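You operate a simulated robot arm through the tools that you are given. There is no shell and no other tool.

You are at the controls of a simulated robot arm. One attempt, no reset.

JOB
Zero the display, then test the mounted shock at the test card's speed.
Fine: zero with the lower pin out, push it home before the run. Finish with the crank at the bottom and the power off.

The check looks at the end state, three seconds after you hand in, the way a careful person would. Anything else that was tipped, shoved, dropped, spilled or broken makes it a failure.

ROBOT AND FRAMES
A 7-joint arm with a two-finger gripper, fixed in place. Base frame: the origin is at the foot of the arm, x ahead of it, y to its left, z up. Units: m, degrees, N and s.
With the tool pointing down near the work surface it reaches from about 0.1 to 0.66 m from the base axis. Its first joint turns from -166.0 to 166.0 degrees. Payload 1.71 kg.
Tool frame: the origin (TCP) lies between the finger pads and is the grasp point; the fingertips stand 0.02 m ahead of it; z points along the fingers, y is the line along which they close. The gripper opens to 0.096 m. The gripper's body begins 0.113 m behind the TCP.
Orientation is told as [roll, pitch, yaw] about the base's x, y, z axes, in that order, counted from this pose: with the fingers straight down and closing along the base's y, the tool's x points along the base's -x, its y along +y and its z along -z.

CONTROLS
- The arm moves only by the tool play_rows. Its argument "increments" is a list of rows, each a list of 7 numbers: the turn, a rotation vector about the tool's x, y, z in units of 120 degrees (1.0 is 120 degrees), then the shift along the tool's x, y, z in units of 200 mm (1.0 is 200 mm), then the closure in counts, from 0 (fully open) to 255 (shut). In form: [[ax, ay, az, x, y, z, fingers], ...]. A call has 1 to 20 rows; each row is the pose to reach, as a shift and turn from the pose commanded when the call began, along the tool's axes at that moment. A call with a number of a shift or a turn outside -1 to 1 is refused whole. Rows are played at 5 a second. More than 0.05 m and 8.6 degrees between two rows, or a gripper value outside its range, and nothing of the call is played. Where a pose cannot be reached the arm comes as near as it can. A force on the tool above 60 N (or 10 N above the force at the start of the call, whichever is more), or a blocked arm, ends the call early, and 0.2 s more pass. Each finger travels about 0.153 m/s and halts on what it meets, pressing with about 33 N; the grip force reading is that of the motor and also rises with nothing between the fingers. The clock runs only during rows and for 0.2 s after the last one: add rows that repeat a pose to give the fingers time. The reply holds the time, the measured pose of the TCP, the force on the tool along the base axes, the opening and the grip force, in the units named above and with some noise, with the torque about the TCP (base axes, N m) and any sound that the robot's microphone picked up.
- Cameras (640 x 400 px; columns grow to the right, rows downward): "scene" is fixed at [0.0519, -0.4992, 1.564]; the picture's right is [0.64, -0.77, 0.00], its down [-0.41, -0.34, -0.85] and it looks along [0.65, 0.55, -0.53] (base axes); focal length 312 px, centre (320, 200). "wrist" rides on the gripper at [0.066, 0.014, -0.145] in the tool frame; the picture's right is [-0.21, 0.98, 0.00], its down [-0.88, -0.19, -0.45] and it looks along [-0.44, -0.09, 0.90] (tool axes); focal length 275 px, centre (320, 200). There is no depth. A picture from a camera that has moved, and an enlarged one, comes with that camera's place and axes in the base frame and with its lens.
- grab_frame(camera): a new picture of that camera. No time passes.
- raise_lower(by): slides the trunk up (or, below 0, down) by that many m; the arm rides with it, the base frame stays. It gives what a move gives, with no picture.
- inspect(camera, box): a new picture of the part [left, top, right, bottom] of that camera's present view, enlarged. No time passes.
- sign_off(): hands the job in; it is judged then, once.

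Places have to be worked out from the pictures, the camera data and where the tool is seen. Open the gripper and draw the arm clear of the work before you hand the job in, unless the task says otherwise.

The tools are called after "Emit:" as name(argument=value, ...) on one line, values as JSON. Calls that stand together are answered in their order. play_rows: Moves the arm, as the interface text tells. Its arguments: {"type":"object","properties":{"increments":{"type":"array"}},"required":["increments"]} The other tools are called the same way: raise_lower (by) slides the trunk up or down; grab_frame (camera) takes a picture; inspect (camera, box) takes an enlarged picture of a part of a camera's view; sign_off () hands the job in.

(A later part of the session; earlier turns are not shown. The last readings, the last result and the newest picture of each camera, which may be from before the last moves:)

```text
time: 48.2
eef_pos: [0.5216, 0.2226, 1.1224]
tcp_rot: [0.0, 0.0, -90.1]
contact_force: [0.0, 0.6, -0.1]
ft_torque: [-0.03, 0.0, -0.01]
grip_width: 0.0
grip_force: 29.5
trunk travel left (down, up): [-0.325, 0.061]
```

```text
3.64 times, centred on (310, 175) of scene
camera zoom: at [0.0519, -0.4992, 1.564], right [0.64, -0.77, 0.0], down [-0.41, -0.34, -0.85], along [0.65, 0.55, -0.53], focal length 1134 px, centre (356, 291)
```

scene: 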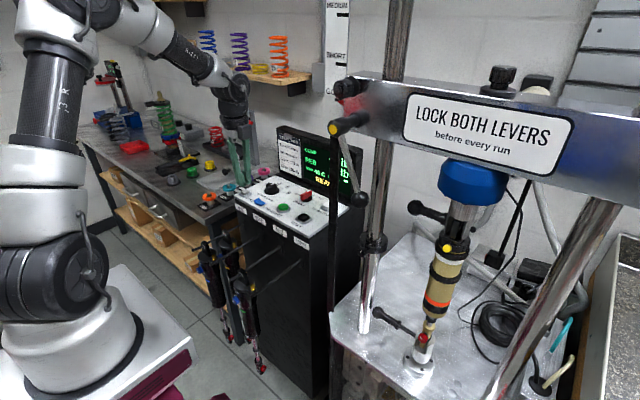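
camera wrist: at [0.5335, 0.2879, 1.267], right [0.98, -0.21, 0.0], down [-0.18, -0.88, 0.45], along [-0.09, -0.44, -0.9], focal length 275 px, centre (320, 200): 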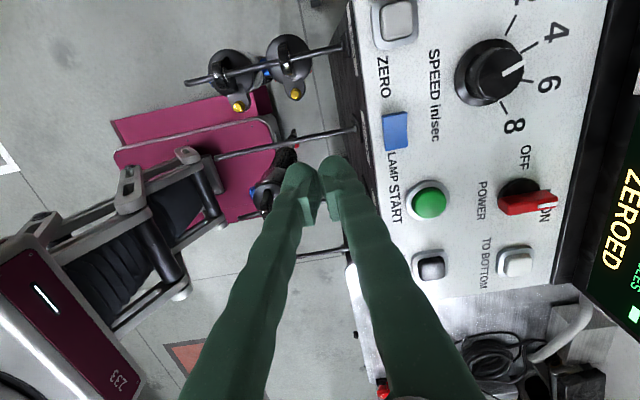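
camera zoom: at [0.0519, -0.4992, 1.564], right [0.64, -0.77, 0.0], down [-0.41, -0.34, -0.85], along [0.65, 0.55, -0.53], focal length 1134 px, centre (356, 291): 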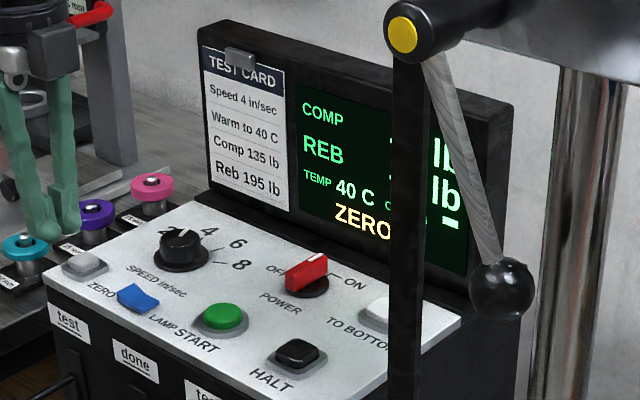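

Display reads ZEROED. Now back to the lower pin to push it home: I retrace the path, first back from the panel.

Emit:
play_rows(increments=[[0, 0, 0, -0.14, -0.1, -0.03, 255], [0, 0, 0, -0.28, -0.2, -0.05, 255], [0, 0, 0, -0.42, -0.3, -0.05, 200], [0, 0, 0, -0.56, -0.4, -0.05, 150], [0, 0, 0, -0.7, -0.5, -0.05, 100], [0, 0, 0, -0.85, -0.6, -0.05, 80], [0, 0, 0, -1.0, -0.7, -0.05, 80], [0, 0, 0, -1.0, -0.7, -0.05, 80]])

Emit:
play_rows(increments=[[-0.06, 0, 0, -0.15, 0, 0, 80], [-0.12, 0, 0, -0.3, 0, 0, 80], [-0.18, 0, 0, -0.45, 0, 0, 80], [-0.24, 0, 0, -0.62, 0, 0, 80], [-0.3, 0, 0, -0.8, 0, 0, 80], [-0.36, 0, 0, -1.0, 0, 0, 80], [-0.36, 0, 0, -1.0, 0, 0, 80]])

```text
time: 50.0
eef_pos: [0.3813, 0.0228, 1.1325]
tcp_rot: [0.1, 0.0, -90.0]
contact_force: [-0.1, 0.4, -0.7]
ft_torque: [-0.02, 0.03, 0.03]
grip_width: 0.0658
grip_force: 0.0
trunk travel left (down, up): [-0.325, 0.061]
```

```text
time: 51.6
eef_pos: [0.398, -0.1944, 1.1389]
tcp_rot: [43.2, 0.1, -90.1]
contact_force: [-0.6, -0.4, 0.1]
ft_torque: [-0.03, 0.04, -0.04]
grip_width: 0.066
grip_force: 0.0
out of reach, approached as far as the arm can: row 4, 5, 6, 7
trunk travel left (down, up): [-0.325, 0.061]
```

Emit:
play_rows(increments=[[0, 0, 0, -0.08, -0.04, 0.15, 80], [0, 0, 0, -0.16, -0.09, 0.31, 80], [0, 0, 0, -0.24, -0.14, 0.47, 80], [0, 0, 0, -0.32, -0.19, 0.63, 80], [0, 0, 0, -0.4, -0.23, 0.79, 80], [0, 0, 0, -0.45, -0.277, 0.95, 80], [0, 0, 0, -0.45, -0.277, 0.95, 80]])

Emit:
grab_frame(camera="wrist")

```text
time: 53.2
eef_pos: [0.4892, -0.286, 0.9637]
tcp_rot: [43.4, -0.1, -90.1]
contact_force: [-0.2, -0.4, -0.9]
ft_torque: [0.01, -0.02, 0.0]
grip_width: 0.0659
grip_force: 0.1
trunk travel left (down, up): [-0.325, 0.061]
```

```text
taken
camera wrist: at [0.3981, -0.2203, 1.0774], right [0.71, -0.21, 0.67], down [-0.44, -0.88, 0.2], along [0.55, -0.44, -0.71], focal length 275 px, centre (320, 200)
```

wrist: 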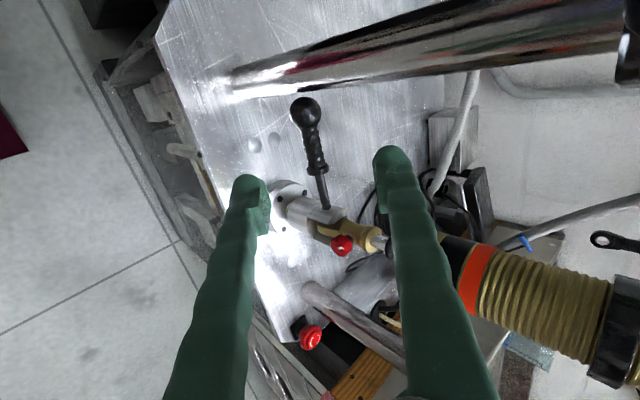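

Pin is still fully out. I approach the handle along the tool axis and grip it again.

Emit:
play_rows(increments=[[0, 0, 0, -0.01, -0.03, 0.15, 80], [0, 0, 0, -0.02, -0.056, 0.3, 80], [0, 0, 0, -0.02, -0.056, 0.45, 80], [0, 0, 0, -0.02, -0.056, 0.58, 80], [0, 0, 0, -0.02, -0.056, 0.682, 80], [0, 0, 0, -0.02, -0.056, 0.682, 80]])

Emit:
grab_frame(camera="wrist")

```text
time: 54.6
eef_pos: [0.5748, -0.2923, 0.8574]
tcp_rot: [43.3, 0.0, -90.1]
contact_force: [-0.1, 0.0, 1.3]
ft_torque: [-0.03, 0.02, 0.0]
grip_width: 0.0662
grip_force: 0.3
trunk travel left (down, up): [-0.325, 0.061]
```

```text
taken
camera wrist: at [0.4842, -0.2262, 0.9713], right [0.71, -0.21, 0.67], down [-0.44, -0.88, 0.2], along [0.55, -0.44, -0.71], focal length 275 px, centre (320, 200)
```

wrist: 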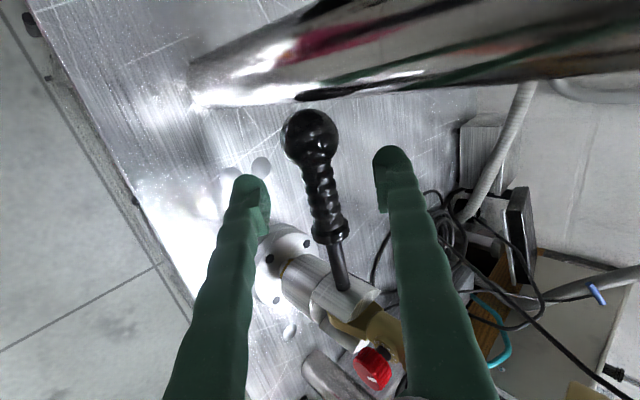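

Emit:
play_rows(increments=[[0, 0, 0, 0, 0, 0, 170], [0, 0, 0, 0, 0, 0, 255], [0, 0, 0, 0, 0, 0, 255], [0, 0, 0, -0.05, 0, 0, 255], [0, 0, 0, -0.1, 0, 0, 255], [0, 0, 0, -0.15, 0, 0, 255], [0, 0, 0, -0.2, 0, 0, 255], [0, 0, 0, -0.23, 0, 0, 255], [0, 0, 0, -0.25, 0, 0, 255], [0, 0, 0, -0.25, 0, 0, 255]])

Emit:
grab_frame(camera="wrist")

Emit:
inspect(camera="scene", box=[390, 290, 460, 390])

```text
time: 56.8
eef_pos: [0.575, -0.3374, 0.8569]
tcp_rot: [43.3, 0.1, -89.9]
contact_force: [-0.6, 13.4, 4.8]
ft_torque: [0.18, 0.07, 0.28]
grip_width: 0.0176
grip_force: 35.4
trunk travel left (down, up): [-0.325, 0.061]
```

```text
taken
camera wrist: at [0.4842, -0.2729, 0.9712], right [0.71, -0.21, 0.67], down [-0.44, -0.88, 0.2], along [0.55, -0.43, -0.71], focal length 275 px, centre (320, 200)
```

wrist: 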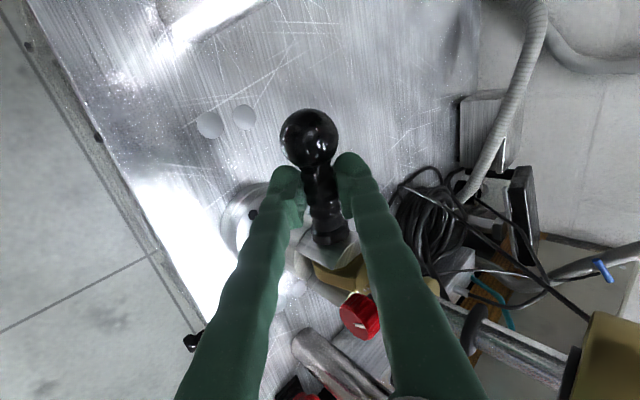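

```text
4.00 times, centred on (425, 340) of scene
camera zoom: at [0.0519, -0.4992, 1.564], right [0.64, -0.77, 0.0], down [-0.41, -0.34, -0.85], along [0.65, 0.55, -0.53], focal length 1247 px, centre (-100, -360)
```

zoom: 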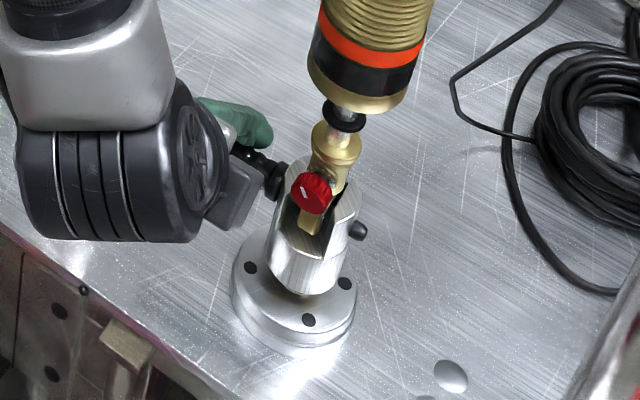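

The pin's tip shows again on the far side and it's resisting. I give one small extra push to seat it fully, then relax, release and back off.

Emit:
play_rows(increments=[[0, 0, 0, -0.03, 0, 0, 255], [0, 0, 0, -0.03, 0, 0, 255]])

Emit:
play_rows(increments=[[0, 0, 0, 0.045, 0, 0, 255], [0, 0, 0, 0.045, 0, 0, 170], [0, 0, 0, 0.045, 0, 0, 90], [0, 0, 0, 0.045, 0, 0, 80], [0, 0, 0, 0.045, 0, -0.15, 80], [0, 0, 0, 0.045, 0, -0.3, 80], [0, 0, 0, 0.045, 0, -0.5, 80], [0, 0, 0, 0.045, 0, -0.7, 80], [0, 0, 0, 0.045, 0, -0.7, 80]])

Emit:
grab_frame(camera="wrist")

Emit:
inspect(camera="scene", box=[380, 280, 470, 390])

```text
time: 57.4
eef_pos: [0.5765, -0.3408, 0.856]
tcp_rot: [43.3, 0.1, -89.7]
contact_force: [-0.6, 34.9, 3.1]
ft_torque: [0.13, -0.11, 0.24]
grip_width: 0.0171
grip_force: 34.9
trunk travel left (down, up): [-0.325, 0.061]
```

```text
time: 59.4
eef_pos: [0.4789, -0.3376, 0.9595]
tcp_rot: [43.3, 0.0, -90.2]
contact_force: [0.0, 1.1, 0.7]
ft_torque: [-0.02, -0.02, 0.02]
grip_width: 0.0659
grip_force: 0.1
trunk travel left (down, up): [-0.325, 0.061]
```

```text
taken
camera wrist: at [0.3888, -0.2719, 1.0731], right [0.71, -0.21, 0.67], down [-0.44, -0.88, 0.2], along [0.55, -0.44, -0.71], focal length 275 px, centre (320, 200)
```

wrist: 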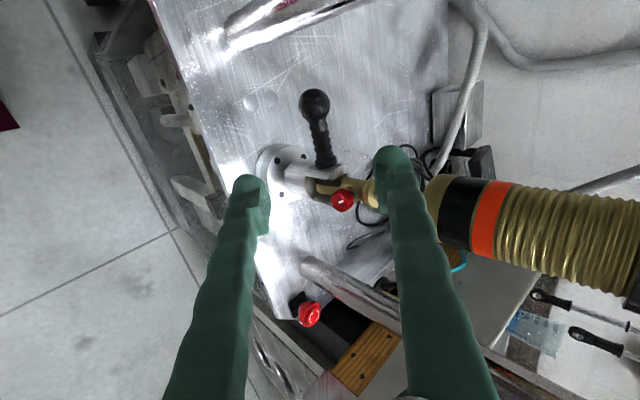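

```text
3.64 times, centred on (425, 335) of scene
camera zoom: at [0.0519, -0.4992, 1.564], right [0.64, -0.77, 0.0], down [-0.41, -0.34, -0.85], along [0.65, 0.55, -0.53], focal length 1134 px, centre (-62, -291)
```

zoom: 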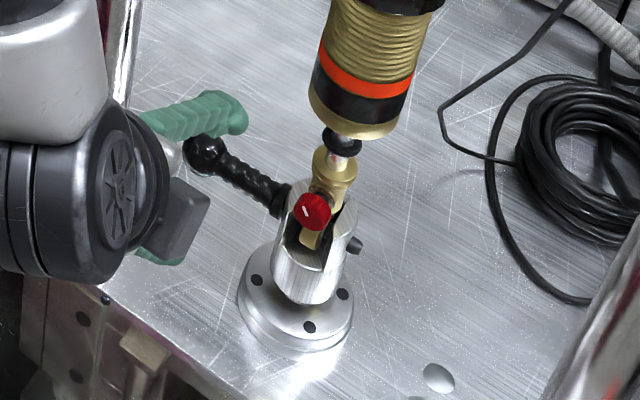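

The pin is home, its tip showing through the far ear. Before the run I check the lever hubs closely for any lock markings.

Emit:
inspect(camera="scene", box=[320, 70, 380, 120])

Emit:
inspect(camera="scene", box=[600, 60, 640, 260])

Emit:
inspect(camera="scene", box=[325, 100, 385, 220])

```text
8.00 times, centred on (350, 95) of scene
camera zoom: at [0.0519, -0.4992, 1.564], right [0.64, -0.77, 0.0], down [-0.41, -0.34, -0.85], along [0.65, 0.55, -0.53], focal length 2495 px, centre (80, 1040)
```

zoom: 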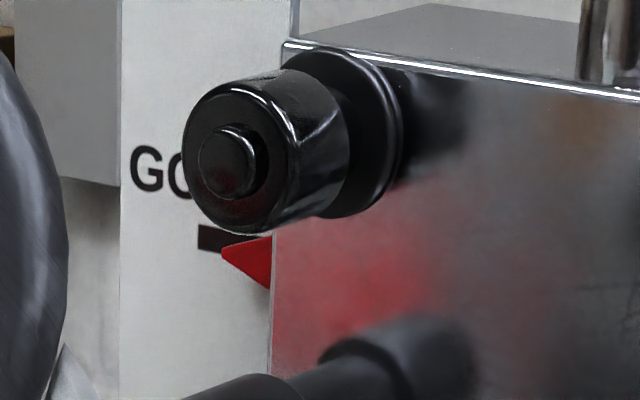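

```text
2.00 times, centred on (620, 160) of scene
camera zoom: at [0.0519, -0.4992, 1.564], right [0.64, -0.77, 0.0], down [-0.41, -0.34, -0.85], along [0.65, 0.55, -0.53], focal length 624 px, centre (-280, 280)
```

zoom: 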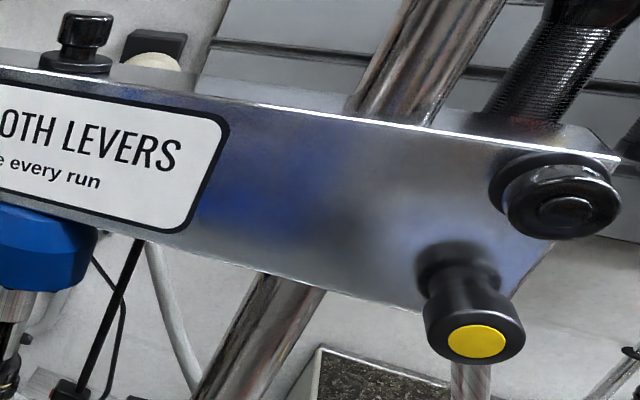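

```text
3.33 times, centred on (355, 160) of scene
camera zoom: at [0.0519, -0.4992, 1.564], right [0.64, -0.77, 0.0], down [-0.41, -0.34, -0.85], along [0.65, 0.55, -0.53], focal length 1040 px, centre (203, 333)
```

zoom: 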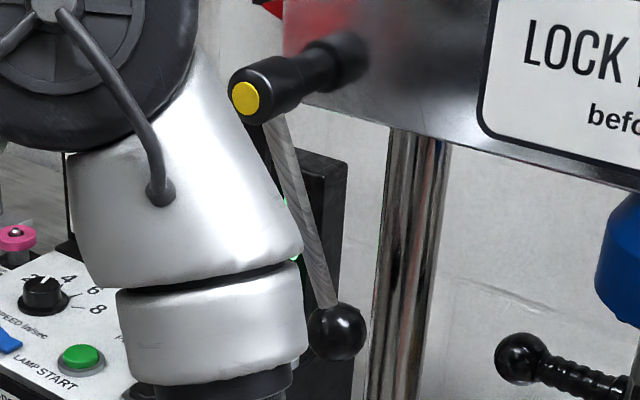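

The red pointer is on GOLD, no contrary marks, and both levers are in the same hanging position, so I take them as locked. I retreat and return to the panel for START.

Emit:
play_rows(increments=[[0, 0, 0, 0, 0, -0.2, 80], [0, 0, 0, 0, 0.02, -0.4, 80], [0, 0, 0, 0.1, 0.06, -0.55, 120], [0, 0, 0, 0.25, 0.1, -0.68, 180], [0, 0, 0, 0.42, 0.14, -0.78, 255], [0, 0, 0, 0.6, 0.16, -0.83, 255], [0, 0, 0, 0.6, 0.16, -0.83, 255]])

Emit:
play_rows(increments=[[0.06, 0, 0, 0.2, 0, -0.02, 255], [0.12, 0, 0, 0.4, 0, -0.04, 255], [0.18, 0, 0, 0.6, 0, -0.06, 255], [0.24, 0, 0, 0.8, 0, -0.08, 255], [0.3, 0, 0, 1.0, 0, -0.1, 255], [0.36, 0, 0, 1.0, 0, -0.1, 255], [0.36, 0, 0, 1.0, 0, -0.1, 255]])

```text
time: 61.0
eef_pos: [0.39, -0.2164, 1.1022]
tcp_rot: [43.4, 0.0, -90.1]
contact_force: [1.3, -0.3, -0.1]
ft_torque: [0.0, -0.01, -0.02]
grip_width: 0.0
grip_force: 29.3
trunk travel left (down, up): [-0.325, 0.061]
```

```text
time: 62.6
eef_pos: [0.3748, -0.0156, 1.1149]
tcp_rot: [0.0, 0.1, -90.0]
contact_force: [-0.5, 0.2, 0.2]
ft_torque: [0.02, -0.03, 0.01]
grip_width: 0.0
grip_force: 29.8
out of reach, approached as far as the arm can: row 1, 2
trunk travel left (down, up): [-0.325, 0.061]
```

Emit:
play_rows(increments=[[0, 0, 0, 0.12, 0.15, -0.05, 255], [0, 0, 0, 0.25, 0.3, -0.1, 255], [0, 0, 0, 0.38, 0.45, -0.1, 255], [0, 0, 0, 0.51, 0.6, -0.1, 255], [0, 0, 0, 0.64, 0.75, -0.1, 255], [0, 0, 0, 0.74, 0.9, -0.08, 255], [0, 0, 0, 0.76, 1.0, -0.05, 255], [0, 0, 0, 0.76, 1.0, -0.05, 255]])

Emit:
grab_frame(camera="wrist")

```text
time: 64.4
eef_pos: [0.5727, 0.1372, 1.1269]
tcp_rot: [0.0, 0.0, -90.1]
contact_force: [-1.1, -0.6, 0.2]
ft_torque: [0.01, 0.02, 0.0]
grip_width: 0.0002
grip_force: 29.5
trunk travel left (down, up): [-0.325, 0.061]
```

```text
taken
camera wrist: at [0.5866, 0.2018, 1.2701], right [0.98, -0.21, 0.0], down [-0.19, -0.88, 0.44], along [-0.09, -0.43, -0.9], focal length 275 px, centre (320, 200)
```

wrist: 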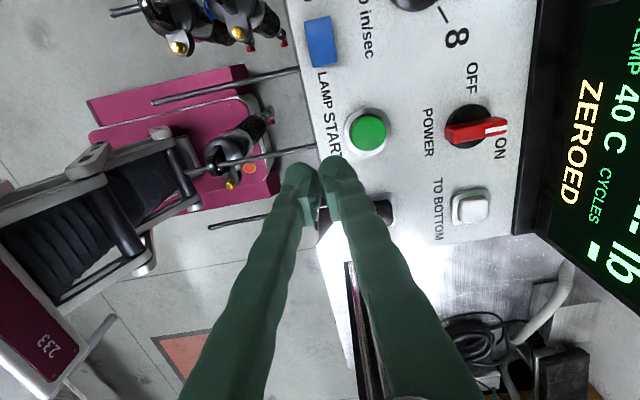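

Emit:
play_rows(increments=[[0, 0, 0, 0.0, 0.12, 0.1, 255], [0, 0, 0, 0.002, 0.23, 0.22, 255], [0, 0, 0, 0.002, 0.23, 0.35, 255], [0, 0, 0, 0.002, 0.23, 0.42, 255], [0, 0, 0, 0.002, 0.23, 0.46, 255], [0, 0, 0, 0.002, 0.23, 0.485, 255], [0, 0, 0, 0.002, 0.23, 0.485, 255]])

Emit:
grab_frame(camera="scene")

Emit:
inspect(camera="scene", box=[240, 120, 380, 230])

```text
time: 66.0
eef_pos: [0.6199, 0.1385, 1.03]
tcp_rot: [0.1, 0.0, -90.0]
contact_force: [-0.6, 1.6, 3.7]
ft_torque: [0.01, 0.01, -0.02]
grip_width: 0.0061
grip_force: 29.3
trunk travel left (down, up): [-0.325, 0.061]
heard: click
```

```text
taken
```

scene: 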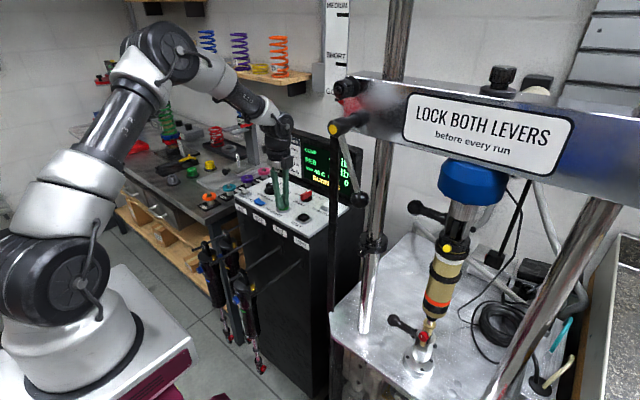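

```text
3.64 times, centred on (310, 175) of scene
camera zoom: at [0.0519, -0.4992, 1.564], right [0.64, -0.77, 0.0], down [-0.41, -0.34, -0.85], along [0.65, 0.55, -0.53], focal length 1134 px, centre (356, 291)
```

zoom: 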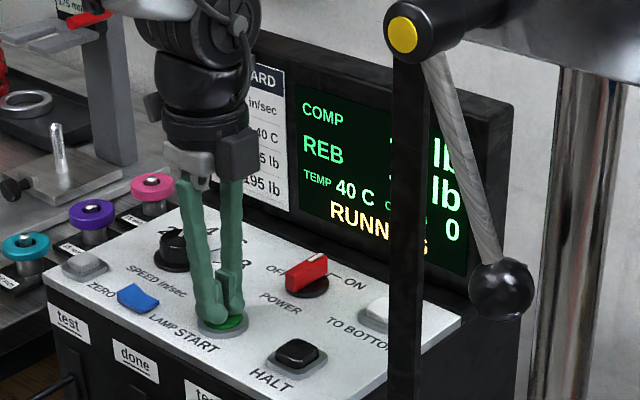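

The display shows RUNNING. I lift off and watch the run.

Emit:
play_rows(increments=[[0, 0, 0, 0, 0, -0.12, 255], [0, 0, 0, 0, 0, -0.3, 255], [0, 0, 0, 0, 0, -0.5, 255], [0, 0, 0, 0, 0, -0.5, 255], [0, 0, 0, 0, 0, -0.5, 255], [0, 0, 0, 0, 0, -0.5, 255]])

Emit:
grab_frame(camera="wrist")

Emit:
grab_frame(camera="scene")

```text
time: 67.4
eef_pos: [0.621, 0.1382, 1.1265]
tcp_rot: [0.0, 0.0, -90.1]
contact_force: [-0.3, 0.6, -0.2]
ft_torque: [-0.03, 0.03, -0.01]
grip_width: 0.0
grip_force: 29.0
trunk travel left (down, up): [-0.325, 0.061]
```

```text
taken
camera wrist: at [0.6334, 0.2026, 1.2712], right [0.98, -0.21, 0.0], down [-0.19, -0.88, 0.44], along [-0.09, -0.43, -0.9], focal length 275 px, centre (320, 200)
```

wrist: 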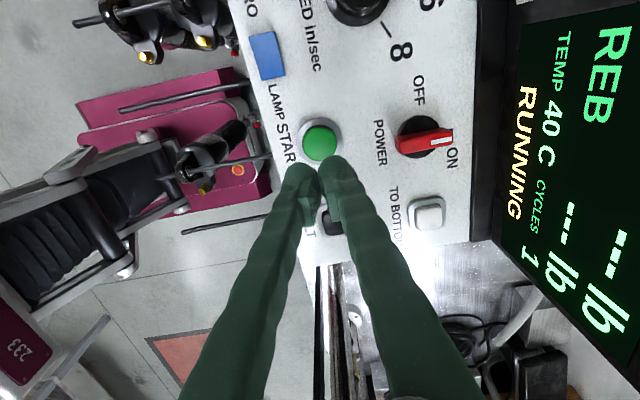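

```text
taken
```

scene: 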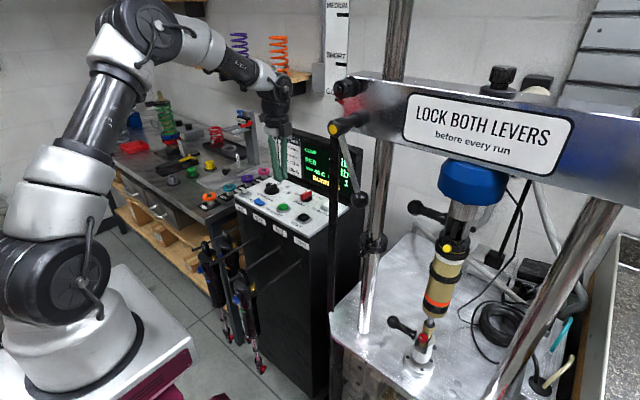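

Cycle count is advancing (1). I wait a few seconds with the arm still.

Emit:
play_rows(increments=[[0, 0, 0, 0, 0, 0, 255], [0, 0, 0, 0, 0, 0, 255], [0, 0, 0, 0, 0, 0, 255], [0, 0, 0, 0, 0, 0, 255], [0, 0, 0, 0, 0, 0, 255], [0, 0, 0, 0, 0, 0, 255], [0, 0, 0, 0, 0, 0, 255], [0, 0, 0, 0, 0, 0, 255], [0, 0, 0, 0, 0, 0, 255], [0, 0, 0, 0, 0, 0, 255], [0, 0, 0, 0, 0, 0, 255], [0, 0, 0, 0, 0, 0, 255], [0, 0, 0, 0, 0, 0, 255], [0, 0, 0, 0, 0, 0, 255], [0, 0, 0, 0, 0, 0, 255], [0, 0, 0, 0, 0, 0, 255], [0, 0, 0, 0, 0, 0, 255], [0, 0, 0, 0, 0, 0, 255], [0, 0, 0, 0, 0, 0, 255], [0, 0, 0, 0, 0, 0, 255]])

Emit:
grab_frame(camera="wrist")

```text
time: 71.6
eef_pos: [0.6208, 0.1371, 1.1267]
tcp_rot: [0.0, -0.1, -89.9]
contact_force: [0.3, 0.4, 0.2]
ft_torque: [0.02, -0.02, -0.01]
grip_width: 0.0
grip_force: 29.5
trunk travel left (down, up): [-0.325, 0.061]
```

```text
taken
camera wrist: at [0.6332, 0.2025, 1.2713], right [0.98, -0.21, 0.0], down [-0.19, -0.88, 0.44], along [-0.09, -0.43, -0.9], focal length 275 px, centre (320, 200)
```

wrist: 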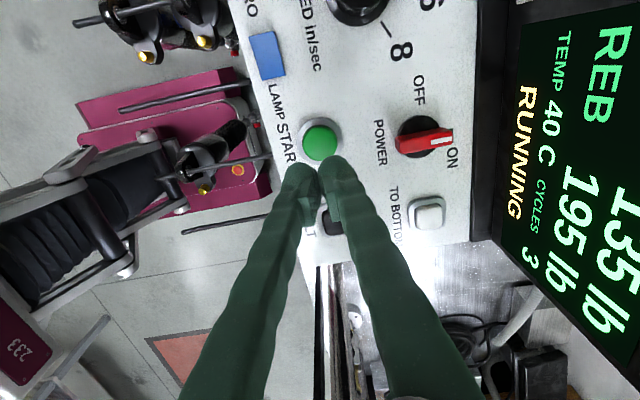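

The readings are 135 / 195 lb, matching the card. It is still RUNNING at 3 cycles; I wait a bit more to see if it ends itself.

Emit:
play_rows(increments=[[0, 0, 0, 0, 0, 0, 255], [0, 0, 0, 0, 0, 0, 255], [0, 0, 0, 0, 0, 0, 255], [0, 0, 0, 0, 0, 0, 255], [0, 0, 0, 0, 0, 0, 255], [0, 0, 0, 0, 0, 0, 255], [0, 0, 0, 0, 0, 0, 255], [0, 0, 0, 0, 0, 0, 255], [0, 0, 0, 0, 0, 0, 255], [0, 0, 0, 0, 0, 0, 255], [0, 0, 0, 0, 0, 0, 255], [0, 0, 0, 0, 0, 0, 255], [0, 0, 0, 0, 0, 0, 255], [0, 0, 0, 0, 0, 0, 255], [0, 0, 0, 0, 0, 0, 255], [0, 0, 0, 0, 0, 0, 255], [0, 0, 0, 0, 0, 0, 255], [0, 0, 0, 0, 0, 0, 255], [0, 0, 0, 0, 0, 0, 255], [0, 0, 0, 0, 0, 0, 255]])

Emit:
grab_frame(camera="wrist")

Emit:
grab_frame(camera="scene")

```text
time: 75.8
eef_pos: [0.6211, 0.1376, 1.1261]
tcp_rot: [0.0, 0.0, -90.0]
contact_force: [0.1, 0.3, 1.2]
ft_torque: [-0.02, 0.02, 0.02]
grip_width: 0.0
grip_force: 28.9
trunk travel left (down, up): [-0.325, 0.061]
```

```text
taken
camera wrist: at [0.6332, 0.2025, 1.2713], right [0.98, -0.21, 0.0], down [-0.19, -0.88, 0.44], along [-0.09, -0.43, -0.9], focal length 275 px, centre (320, 200)
```

wrist: 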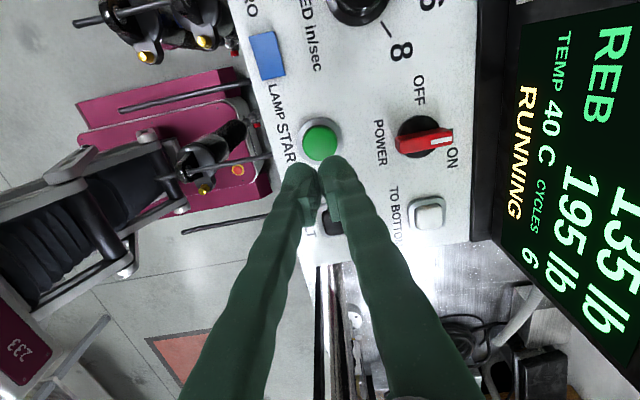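

```text
taken
```

scene: 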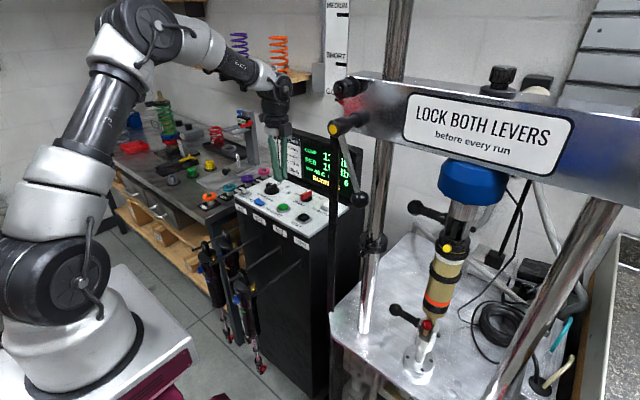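

Readings are stable (135/195) through 6 cycles and it runs until halted. I go to HALT at about (0.621,0.047) and press it.

Emit:
play_rows(increments=[[0, 0, 0, -0.2, 0, 0, 255], [0, 0, 0, -0.4, 0, 0, 255], [0, 0, 0, -0.4525, 0, 0.15, 255], [0, 0, 0, -0.4525, 0, 0.3, 255], [0, 0, 0, -0.4525, 0, 0.38, 255], [0, 0, 0, -0.4525, 0, 0.38, 255]])

Emit:
grab_frame(camera="wrist")

Emit:
inspect(camera="scene", box=[260, 140, 370, 230])

```text
time: 77.2
eef_pos: [0.6222, 0.0462, 1.054]
tcp_rot: [0.1, 0.0, -90.0]
contact_force: [0.1, -0.6, -0.3]
ft_torque: [-0.05, 0.0, -0.04]
grip_width: 0.0
grip_force: 29.9
trunk travel left (down, up): [-0.325, 0.061]
```

```text
taken
camera wrist: at [0.6339, 0.1107, 1.1979], right [0.98, -0.21, 0.0], down [-0.19, -0.88, 0.44], along [-0.09, -0.43, -0.9], focal length 275 px, centre (320, 200)
```

wrist: 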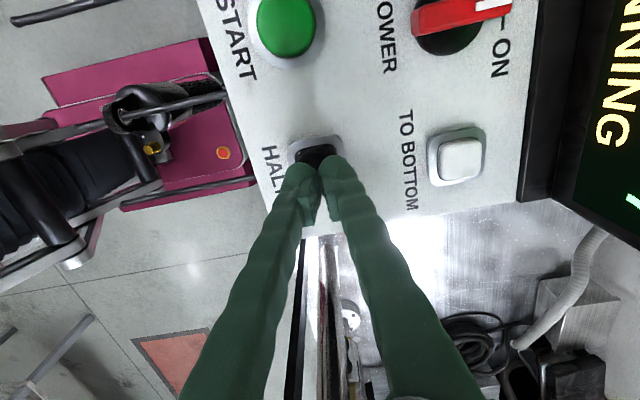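

```text
4.44 times, centred on (315, 185) of scene
camera zoom: at [0.0519, -0.4992, 1.564], right [0.64, -0.77, 0.0], down [-0.41, -0.34, -0.85], along [0.65, 0.55, -0.53], focal length 1386 px, centre (342, 267)
```

zoom: 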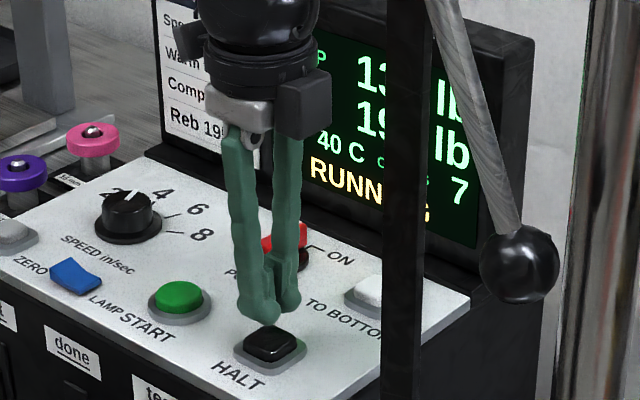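

Emit:
play_rows(increments=[[0, 0, 0, 0.015, 0, 0.07, 255], [0, 0, 0, 0.015, 0, 0.12, 255], [0, 0, 0, 0.015, 0, 0.145, 255], [0, 0, 0, 0.015, 0, 0.145, 255]])

Emit:
inspect(camera="scene", box=[260, 140, 370, 230])

```text
time: 78.2
eef_pos: [0.6208, 0.0487, 1.0278]
tcp_rot: [0.5, 0.0, -89.9]
contact_force: [1.4, 4.1, 38.4]
ft_torque: [-0.12, 0.05, -0.04]
grip_width: 0.0063
grip_force: 29.2
trunk travel left (down, up): [-0.325, 0.061]
heard: click
```

```text
4.44 times, centred on (315, 185) of scene
camera zoom: at [0.0519, -0.4992, 1.564], right [0.64, -0.77, 0.0], down [-0.41, -0.34, -0.85], along [0.65, 0.55, -0.53], focal length 1386 px, centre (342, 267)
```

zoom: 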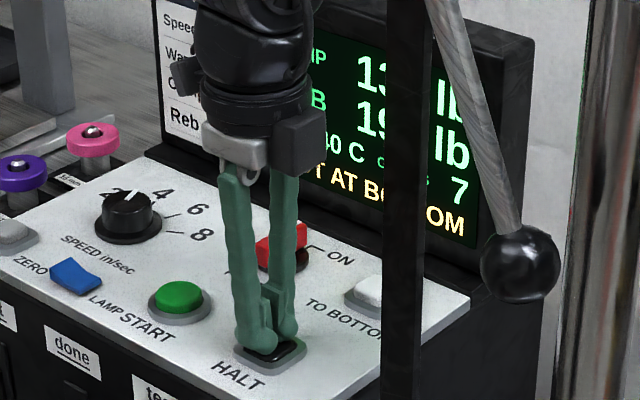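

Halted; the display reads "NOT AT BOTTOM". I lift and move over the TO BOTTOM button.

Emit:
play_rows(increments=[[0, 0, 0, 0, 0, -0.1, 255], [0, 0, 0, 0, 0, -0.25, 255], [0, 0, 0, -0.04, 0.2, -0.25, 255], [0, 0, 0, -0.08, 0.4, -0.25, 255], [0, 0, 0, -0.08, 0.485, -0.22, 255], [0, 0, 0, -0.08, 0.485, -0.22, 255]])

Emit:
grab_frame(camera="wrist")

Emit:
inspect(camera="scene", box=[260, 140, 370, 230])

```text
time: 79.6
eef_pos: [0.7177, 0.0334, 1.0665]
tcp_rot: [0.1, 0.0, -90.0]
contact_force: [-0.3, -0.6, -0.3]
ft_torque: [0.0, 0.0, 0.04]
grip_width: 0.0
grip_force: 29.3
trunk travel left (down, up): [-0.325, 0.061]
```

```text
taken
camera wrist: at [0.7314, 0.0989, 1.2119], right [0.98, -0.21, 0.0], down [-0.19, -0.88, 0.44], along [-0.09, -0.43, -0.9], focal length 275 px, centre (320, 200)
```

wrist: 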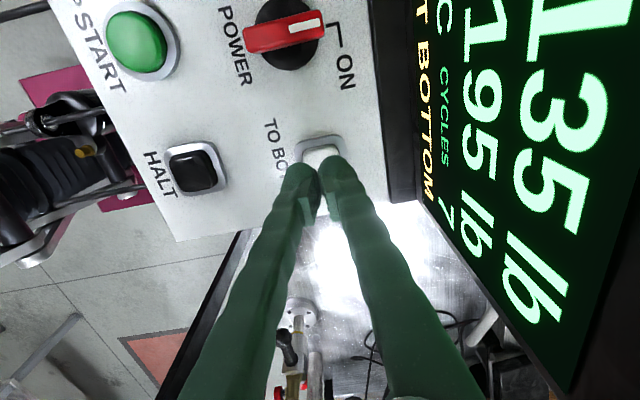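

```text
4.44 times, centred on (315, 185) of scene
camera zoom: at [0.0519, -0.4992, 1.564], right [0.64, -0.77, 0.0], down [-0.41, -0.34, -0.85], along [0.65, 0.55, -0.53], focal length 1386 px, centre (342, 267)
```

zoom: 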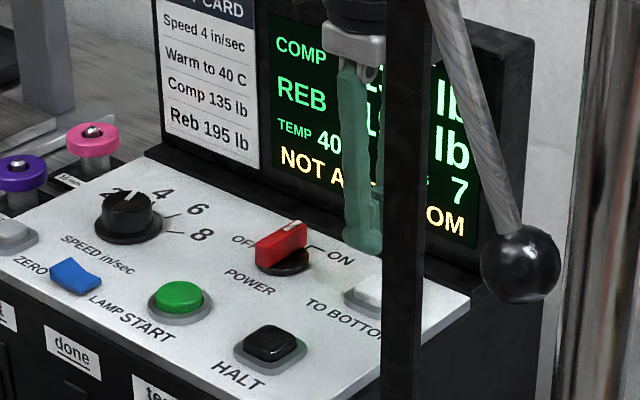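

Emit:
play_rows(increments=[[0, 0, 0, 0.012, 0, 0.08, 255], [0, 0, 0, 0.012, 0, 0.15, 255], [0, 0, 0, 0.012, 0, 0.19, 255], [0, 0, 0, 0.012, 0, 0.208, 255], [0, 0, 0, 0.012, 0, 0.208, 255]])

Emit:
inspect(camera="scene", box=[260, 140, 370, 230])

Emit:
grab_frame(camera="wrist")

```text
time: 80.8
eef_pos: [0.7195, 0.0348, 1.0282]
tcp_rot: [0.3, 0.0, -90.0]
contact_force: [3.6, 0.9, 17.6]
ft_torque: [-0.09, -0.09, -0.09]
grip_width: 0.0057
grip_force: 29.6
trunk travel left (down, up): [-0.325, 0.061]
heard: click
```

```text
4.44 times, centred on (315, 185) of scene
camera zoom: at [0.0519, -0.4992, 1.564], right [0.64, -0.77, 0.0], down [-0.41, -0.34, -0.85], along [0.65, 0.55, -0.53], focal length 1386 px, centre (342, 267)
```

zoom: 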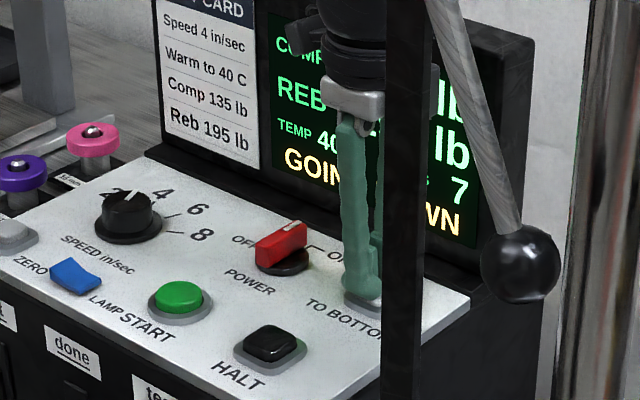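

```text
taken
camera wrist: at [0.7316, 0.1006, 1.1729], right [0.98, -0.21, 0.01], down [-0.19, -0.88, 0.44], along [-0.09, -0.43, -0.9], focal length 275 px, centre (320, 200)
```

wrist: 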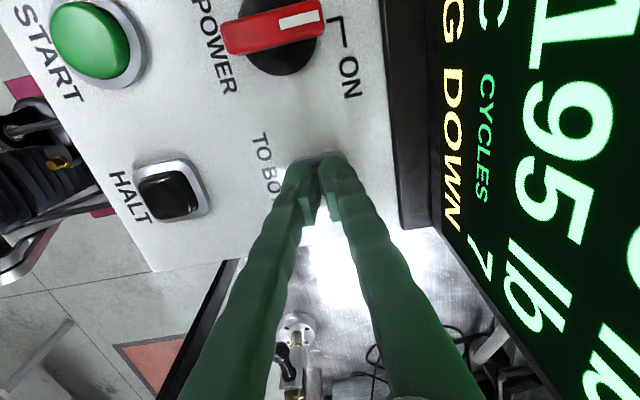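

"GOING DOWN". I keep holding in case it needs a held press, and wait a moment.

Emit:
play_rows(increments=[[0, 0, 0, 0, 0, 0, 255], [0, 0, 0, 0, 0, 0, 255], [0, 0, 0, 0, 0, 0, 255], [0, 0, 0, 0, 0, 0, 255], [0, 0, 0, 0, 0, 0, 255], [0, 0, 0, 0, 0, 0, 255], [0, 0, 0, 0, 0, 0, 255], [0, 0, 0, 0, 0, 0, 255]])

Emit:
inspect(camera="scene", box=[260, 140, 370, 230])

Emit:
grab_frame(camera="wrist")

```text
time: 82.6
eef_pos: [0.7193, 0.0358, 1.028]
tcp_rot: [0.3, 0.0, -90.0]
contact_force: [12.0, 1.9, 27.2]
ft_torque: [-0.09, -0.23, 0.07]
grip_width: 0.006
grip_force: 30.2
trunk travel left (down, up): [-0.325, 0.061]
```

```text
4.44 times, centred on (315, 185) of scene
camera zoom: at [0.0519, -0.4992, 1.564], right [0.64, -0.77, 0.0], down [-0.41, -0.34, -0.85], along [0.65, 0.55, -0.53], focal length 1386 px, centre (342, 267)
```

zoom: 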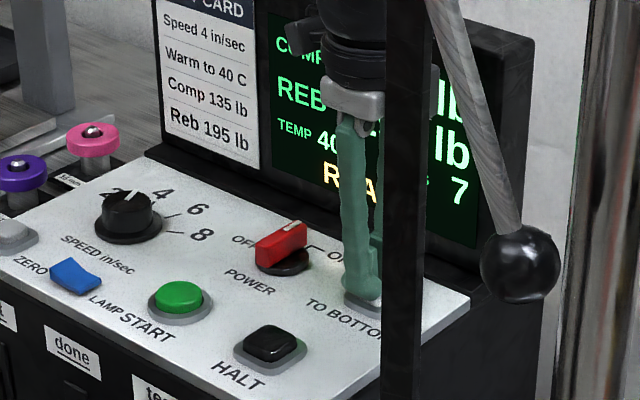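

```text
taken
camera wrist: at [0.7315, 0.1007, 1.1726], right [0.98, -0.21, 0.0], down [-0.19, -0.88, 0.44], along [-0.09, -0.44, -0.9], focal length 275 px, centre (320, 200)
```

wrist: 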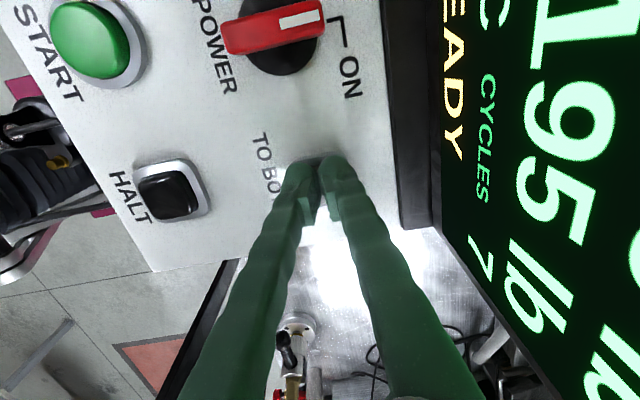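

READY again: the crank is at the bottom. I lift off and move to the left side of the power paddle's front end, to push it back to OFF.

Emit:
play_rows(increments=[[0, 0, 0, 0, 0, -0.12, 255], [0, 0, 0, 0, 0, -0.3, 255], [0, 0, 0, 0.2, -0.03, -0.3, 255], [0, 0, 0, 0.4, -0.07, -0.3, 255], [0, 0, 0, 0.62, -0.105, -0.3, 255], [0, 0, 0, 0.62, -0.105, -0.2, 255], [0, 0, 0, 0.62, -0.105, -0.2, 255]])

Emit:
grab_frame(camera="wrist")

Emit:
inspect(camera="scene", box=[260, 140, 370, 230])

```text
time: 83.0
eef_pos: [0.6977, 0.0341, 1.059]
tcp_rot: [0.5, 0.0, -90.1]
contact_force: [-0.7, 0.7, -0.2]
ft_torque: [0.05, -0.14, -0.04]
grip_width: 0.0
grip_force: 29.1
trunk travel left (down, up): [-0.325, 0.061]
stopped in row 2: the arm was blocked; the commanded pose is now the measured one
```

```text
taken
camera wrist: at [0.7089, 0.1002, 1.2037], right [0.98, -0.21, 0.01], down [-0.19, -0.88, 0.44], along [-0.08, -0.44, -0.9], focal length 275 px, centre (320, 200)
```

wrist: 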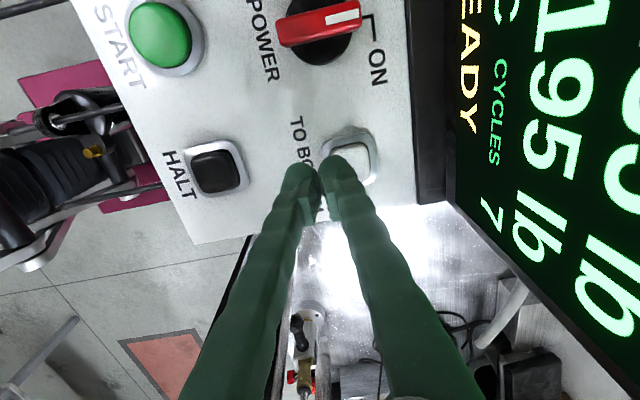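

```text
4.44 times, centred on (315, 185) of scene
camera zoom: at [0.0519, -0.4992, 1.564], right [0.64, -0.77, 0.0], down [-0.41, -0.34, -0.85], along [0.65, 0.55, -0.53], focal length 1386 px, centre (342, 267)
```

zoom: 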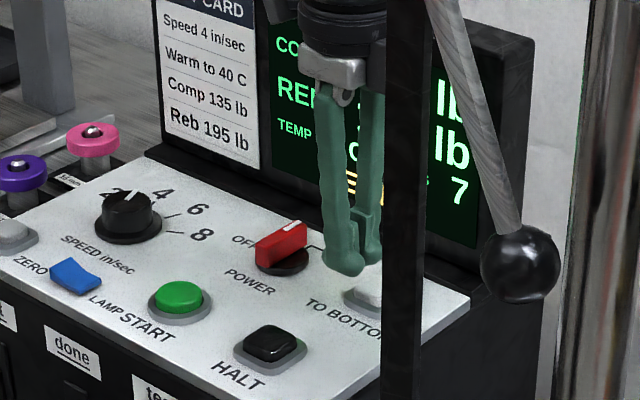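

The arm reported being blocked while lifting. I check the whole scene before moving on.

Emit:
grab_frame(camera="scene")

Emit:
inspect(camera="scene", box=[240, 40, 400, 220])

```text
taken
```

scene: 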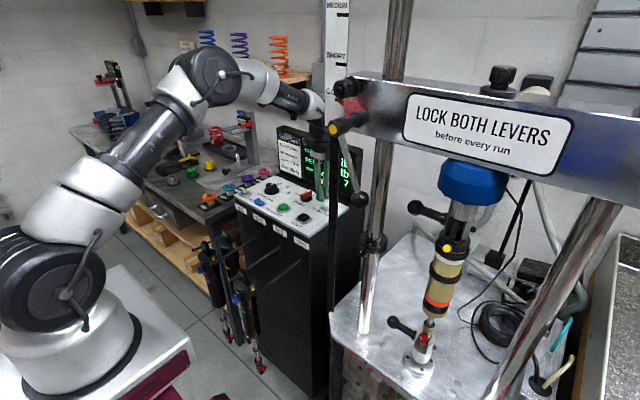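

```text
2.22 times, centred on (320, 130) of scene
camera zoom: at [0.0519, -0.4992, 1.564], right [0.64, -0.77, 0.0], down [-0.41, -0.34, -0.85], along [0.65, 0.55, -0.53], focal length 693 px, centre (320, 356)
```

zoom: 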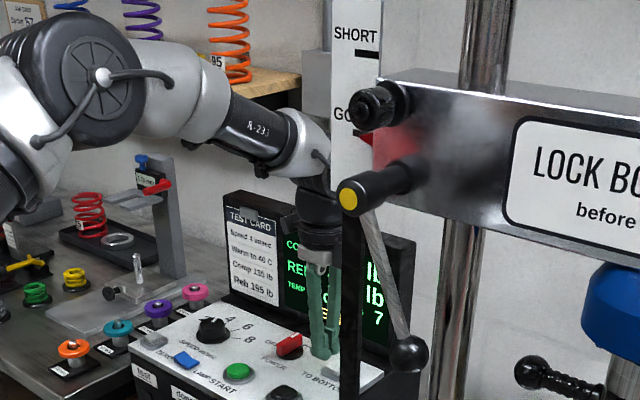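

Nothing looks displaced; it seems the outstretched arm simply lagged. I continue with gentler steps: up, then left to y≈0.157.

Emit:
play_rows(increments=[[0, 0, 0, 0, 0, -0.06, 255], [0, 0, 0, 0, 0, -0.12, 255], [0, 0, 0, 0.12, 0, -0.13, 255], [0, 0, 0, 0.26, 0, -0.13, 255], [0, 0, 0, 0.4, 0, -0.13, 255], [0, 0, 0, 0.52, 0, -0.13, 255], [0, 0, 0, 0.615, 0, -0.1, 255], [0, 0, 0, 0.615, 0, -0.1, 255]])

Emit:
grab_frame(camera="wrist")

Emit:
inspect(camera="scene", box=[260, 140, 370, 230])

```text
time: 84.8
eef_pos: [0.7013, 0.1565, 1.0739]
tcp_rot: [0.1, -0.1, -90.1]
contact_force: [-0.3, 0.5, -0.1]
ft_torque: [-0.01, -0.01, 0.02]
grip_width: 0.0
grip_force: 29.1
trunk travel left (down, up): [-0.325, 0.061]
```

```text
taken
camera wrist: at [0.7132, 0.2221, 1.2188], right [0.98, -0.21, 0.0], down [-0.19, -0.88, 0.44], along [-0.09, -0.44, -0.9], focal length 275 px, centre (320, 200)
```

wrist: 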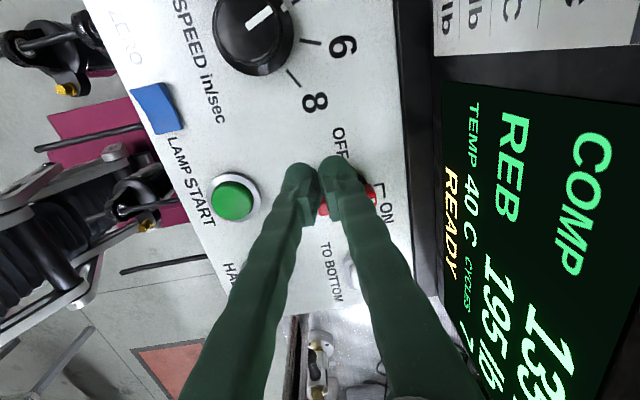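

```text
4.44 times, centred on (315, 185) of scene
camera zoom: at [0.0519, -0.4992, 1.564], right [0.64, -0.77, 0.0], down [-0.41, -0.34, -0.85], along [0.65, 0.55, -0.53], focal length 1386 px, centre (342, 267)
```

zoom: 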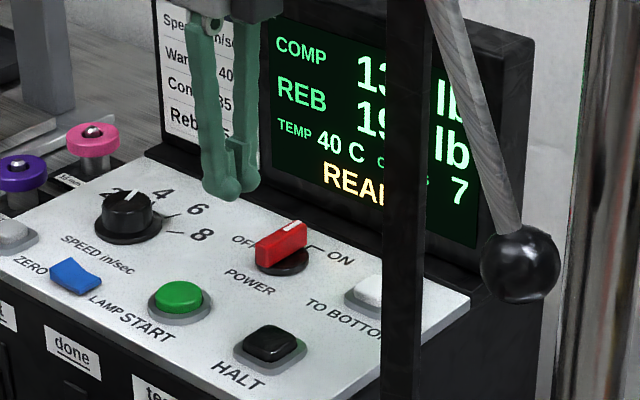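

Emit:
play_rows(increments=[[0, 0, 0, 0, -0.01, 0.08, 255], [0, 0, 0, 0, -0.01, 0.16, 255], [0, 0, 0, 0, -0.01, 0.225, 255], [0, 0, 0, 0, -0.01, 0.225, 255]])

Emit:
inspect(camera="scene", box=[280, 160, 350, 220])

Emit:
grab_frame(camera="wrist")

```text
time: 85.8
eef_pos: [0.6999, 0.1572, 1.0309]
tcp_rot: [0.2, 0.0, -90.0]
contact_force: [0.3, -0.7, 0.4]
ft_torque: [0.0, 0.0, 0.01]
grip_width: 0.0004
grip_force: 29.6
trunk travel left (down, up): [-0.325, 0.061]
```

```text
6.67 times, centred on (315, 190) of scene
camera zoom: at [0.0519, -0.4992, 1.564], right [0.64, -0.77, 0.0], down [-0.41, -0.34, -0.85], along [0.65, 0.55, -0.53], focal length 2079 px, centre (353, 267)
```

zoom: 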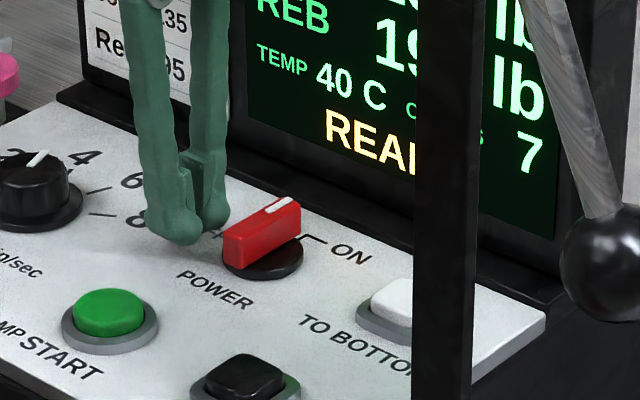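

```text
taken
camera wrist: at [0.7118, 0.223, 1.1744], right [0.98, -0.21, 0.0], down [-0.19, -0.88, 0.44], along [-0.09, -0.44, -0.9], focal length 275 px, centre (320, 200)
```

wrist: 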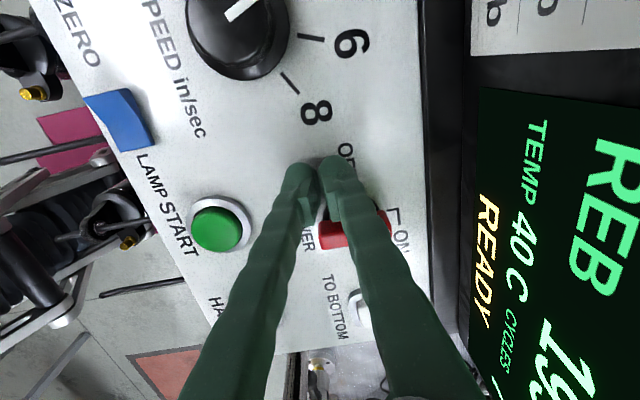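

The fingertip is left of the paddle's front end. I push toward −y to rotate it counter‑clockwise to OFF.

Emit:
play_rows(increments=[[0, 0, 0, -0.06, 0, 0, 255], [0, 0, 0, -0.12, 0, 0, 255], [0, 0, 0, -0.17, 0, 0, 255], [0, 0, 0, -0.21, 0, 0, 255], [0, 0, 0, -0.25, 0, 0, 255], [0, 0, 0, -0.27, 0.01, 0, 255], [0, 0, 0, -0.27, 0.01, 0, 255]])

Emit:
inspect(camera="scene", box=[280, 130, 350, 220])

Emit:
grab_frame(camera="wrist")

```text
time: 87.0
eef_pos: [0.6816, 0.1219, 1.0463]
tcp_rot: [1.2, 1.3, -89.5]
contact_force: [0.3, -0.8, 0.8]
ft_torque: [0.14, -0.04, -0.02]
grip_width: 0.0
grip_force: 29.4
trunk travel left (down, up): [-0.325, 0.061]
stopped in row 5: the force on the tool passed its limit at 64 N (the readings are from after the stop); the commanded pose is now the measured one
```

```text
4.44 times, centred on (315, 175) of scene
camera zoom: at [0.0519, -0.4992, 1.564], right [0.64, -0.77, 0.0], down [-0.41, -0.34, -0.85], along [0.65, 0.55, -0.53], focal length 1386 px, centre (342, 311)
```

zoom: 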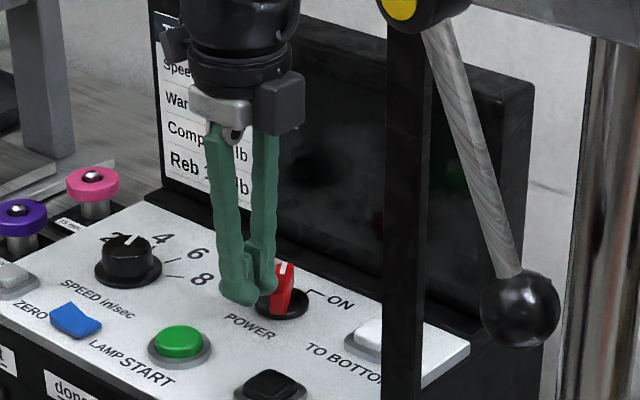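

```text
taken
camera wrist: at [0.6904, 0.1835, 1.1909], right [0.98, -0.2, 0.02], down [-0.19, -0.89, 0.42], along [-0.07, -0.41, -0.91], focal length 275 px, centre (320, 200)
```

wrist: 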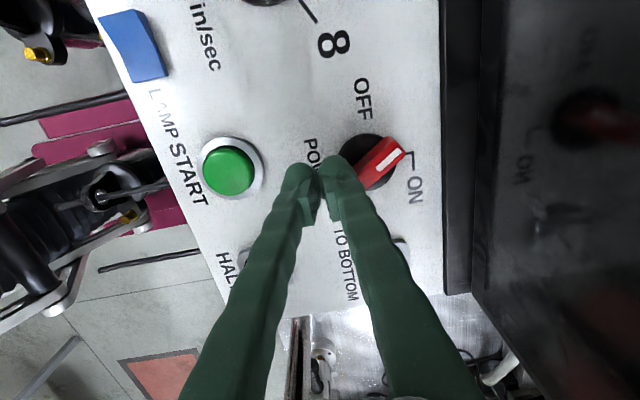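

The display went dark, but the paddle stopped part-way and the finger slid off its end. I take a closer look at the paddle's angle.

Emit:
inspect(camera="wrist", box=[280, 80, 460, 240])

Emit:
inspect(camera="scene", box=[285, 170, 335, 215])

```text
2.50 times, centred on (370, 160) of wrist
camera zoom: at [0.6904, 0.1835, 1.1909], right [0.98, -0.2, 0.02], down [-0.19, -0.89, 0.42], along [-0.07, -0.41, -0.91], focal length 688 px, centre (195, 300)
```

zoom: 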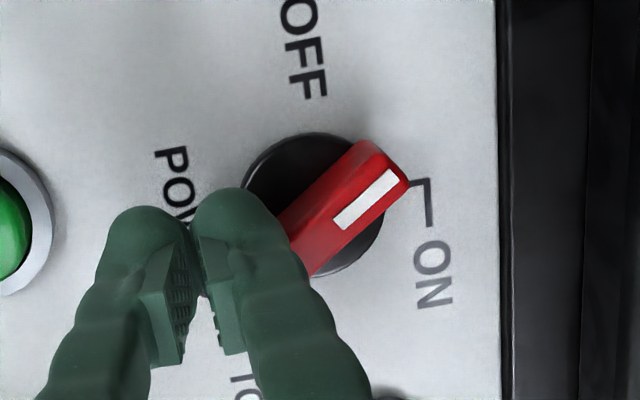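

```text
8.89 times, centred on (310, 192) of scene
camera zoom: at [0.0519, -0.4992, 1.564], right [0.64, -0.77, 0.0], down [-0.41, -0.34, -0.85], along [0.65, 0.55, -0.53], focal length 2772 px, centre (409, 267)
```

zoom: 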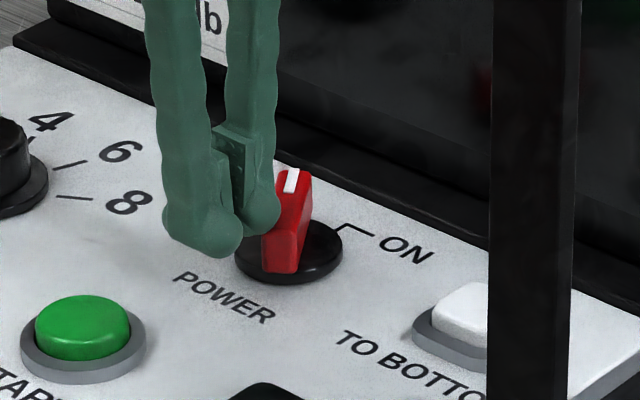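

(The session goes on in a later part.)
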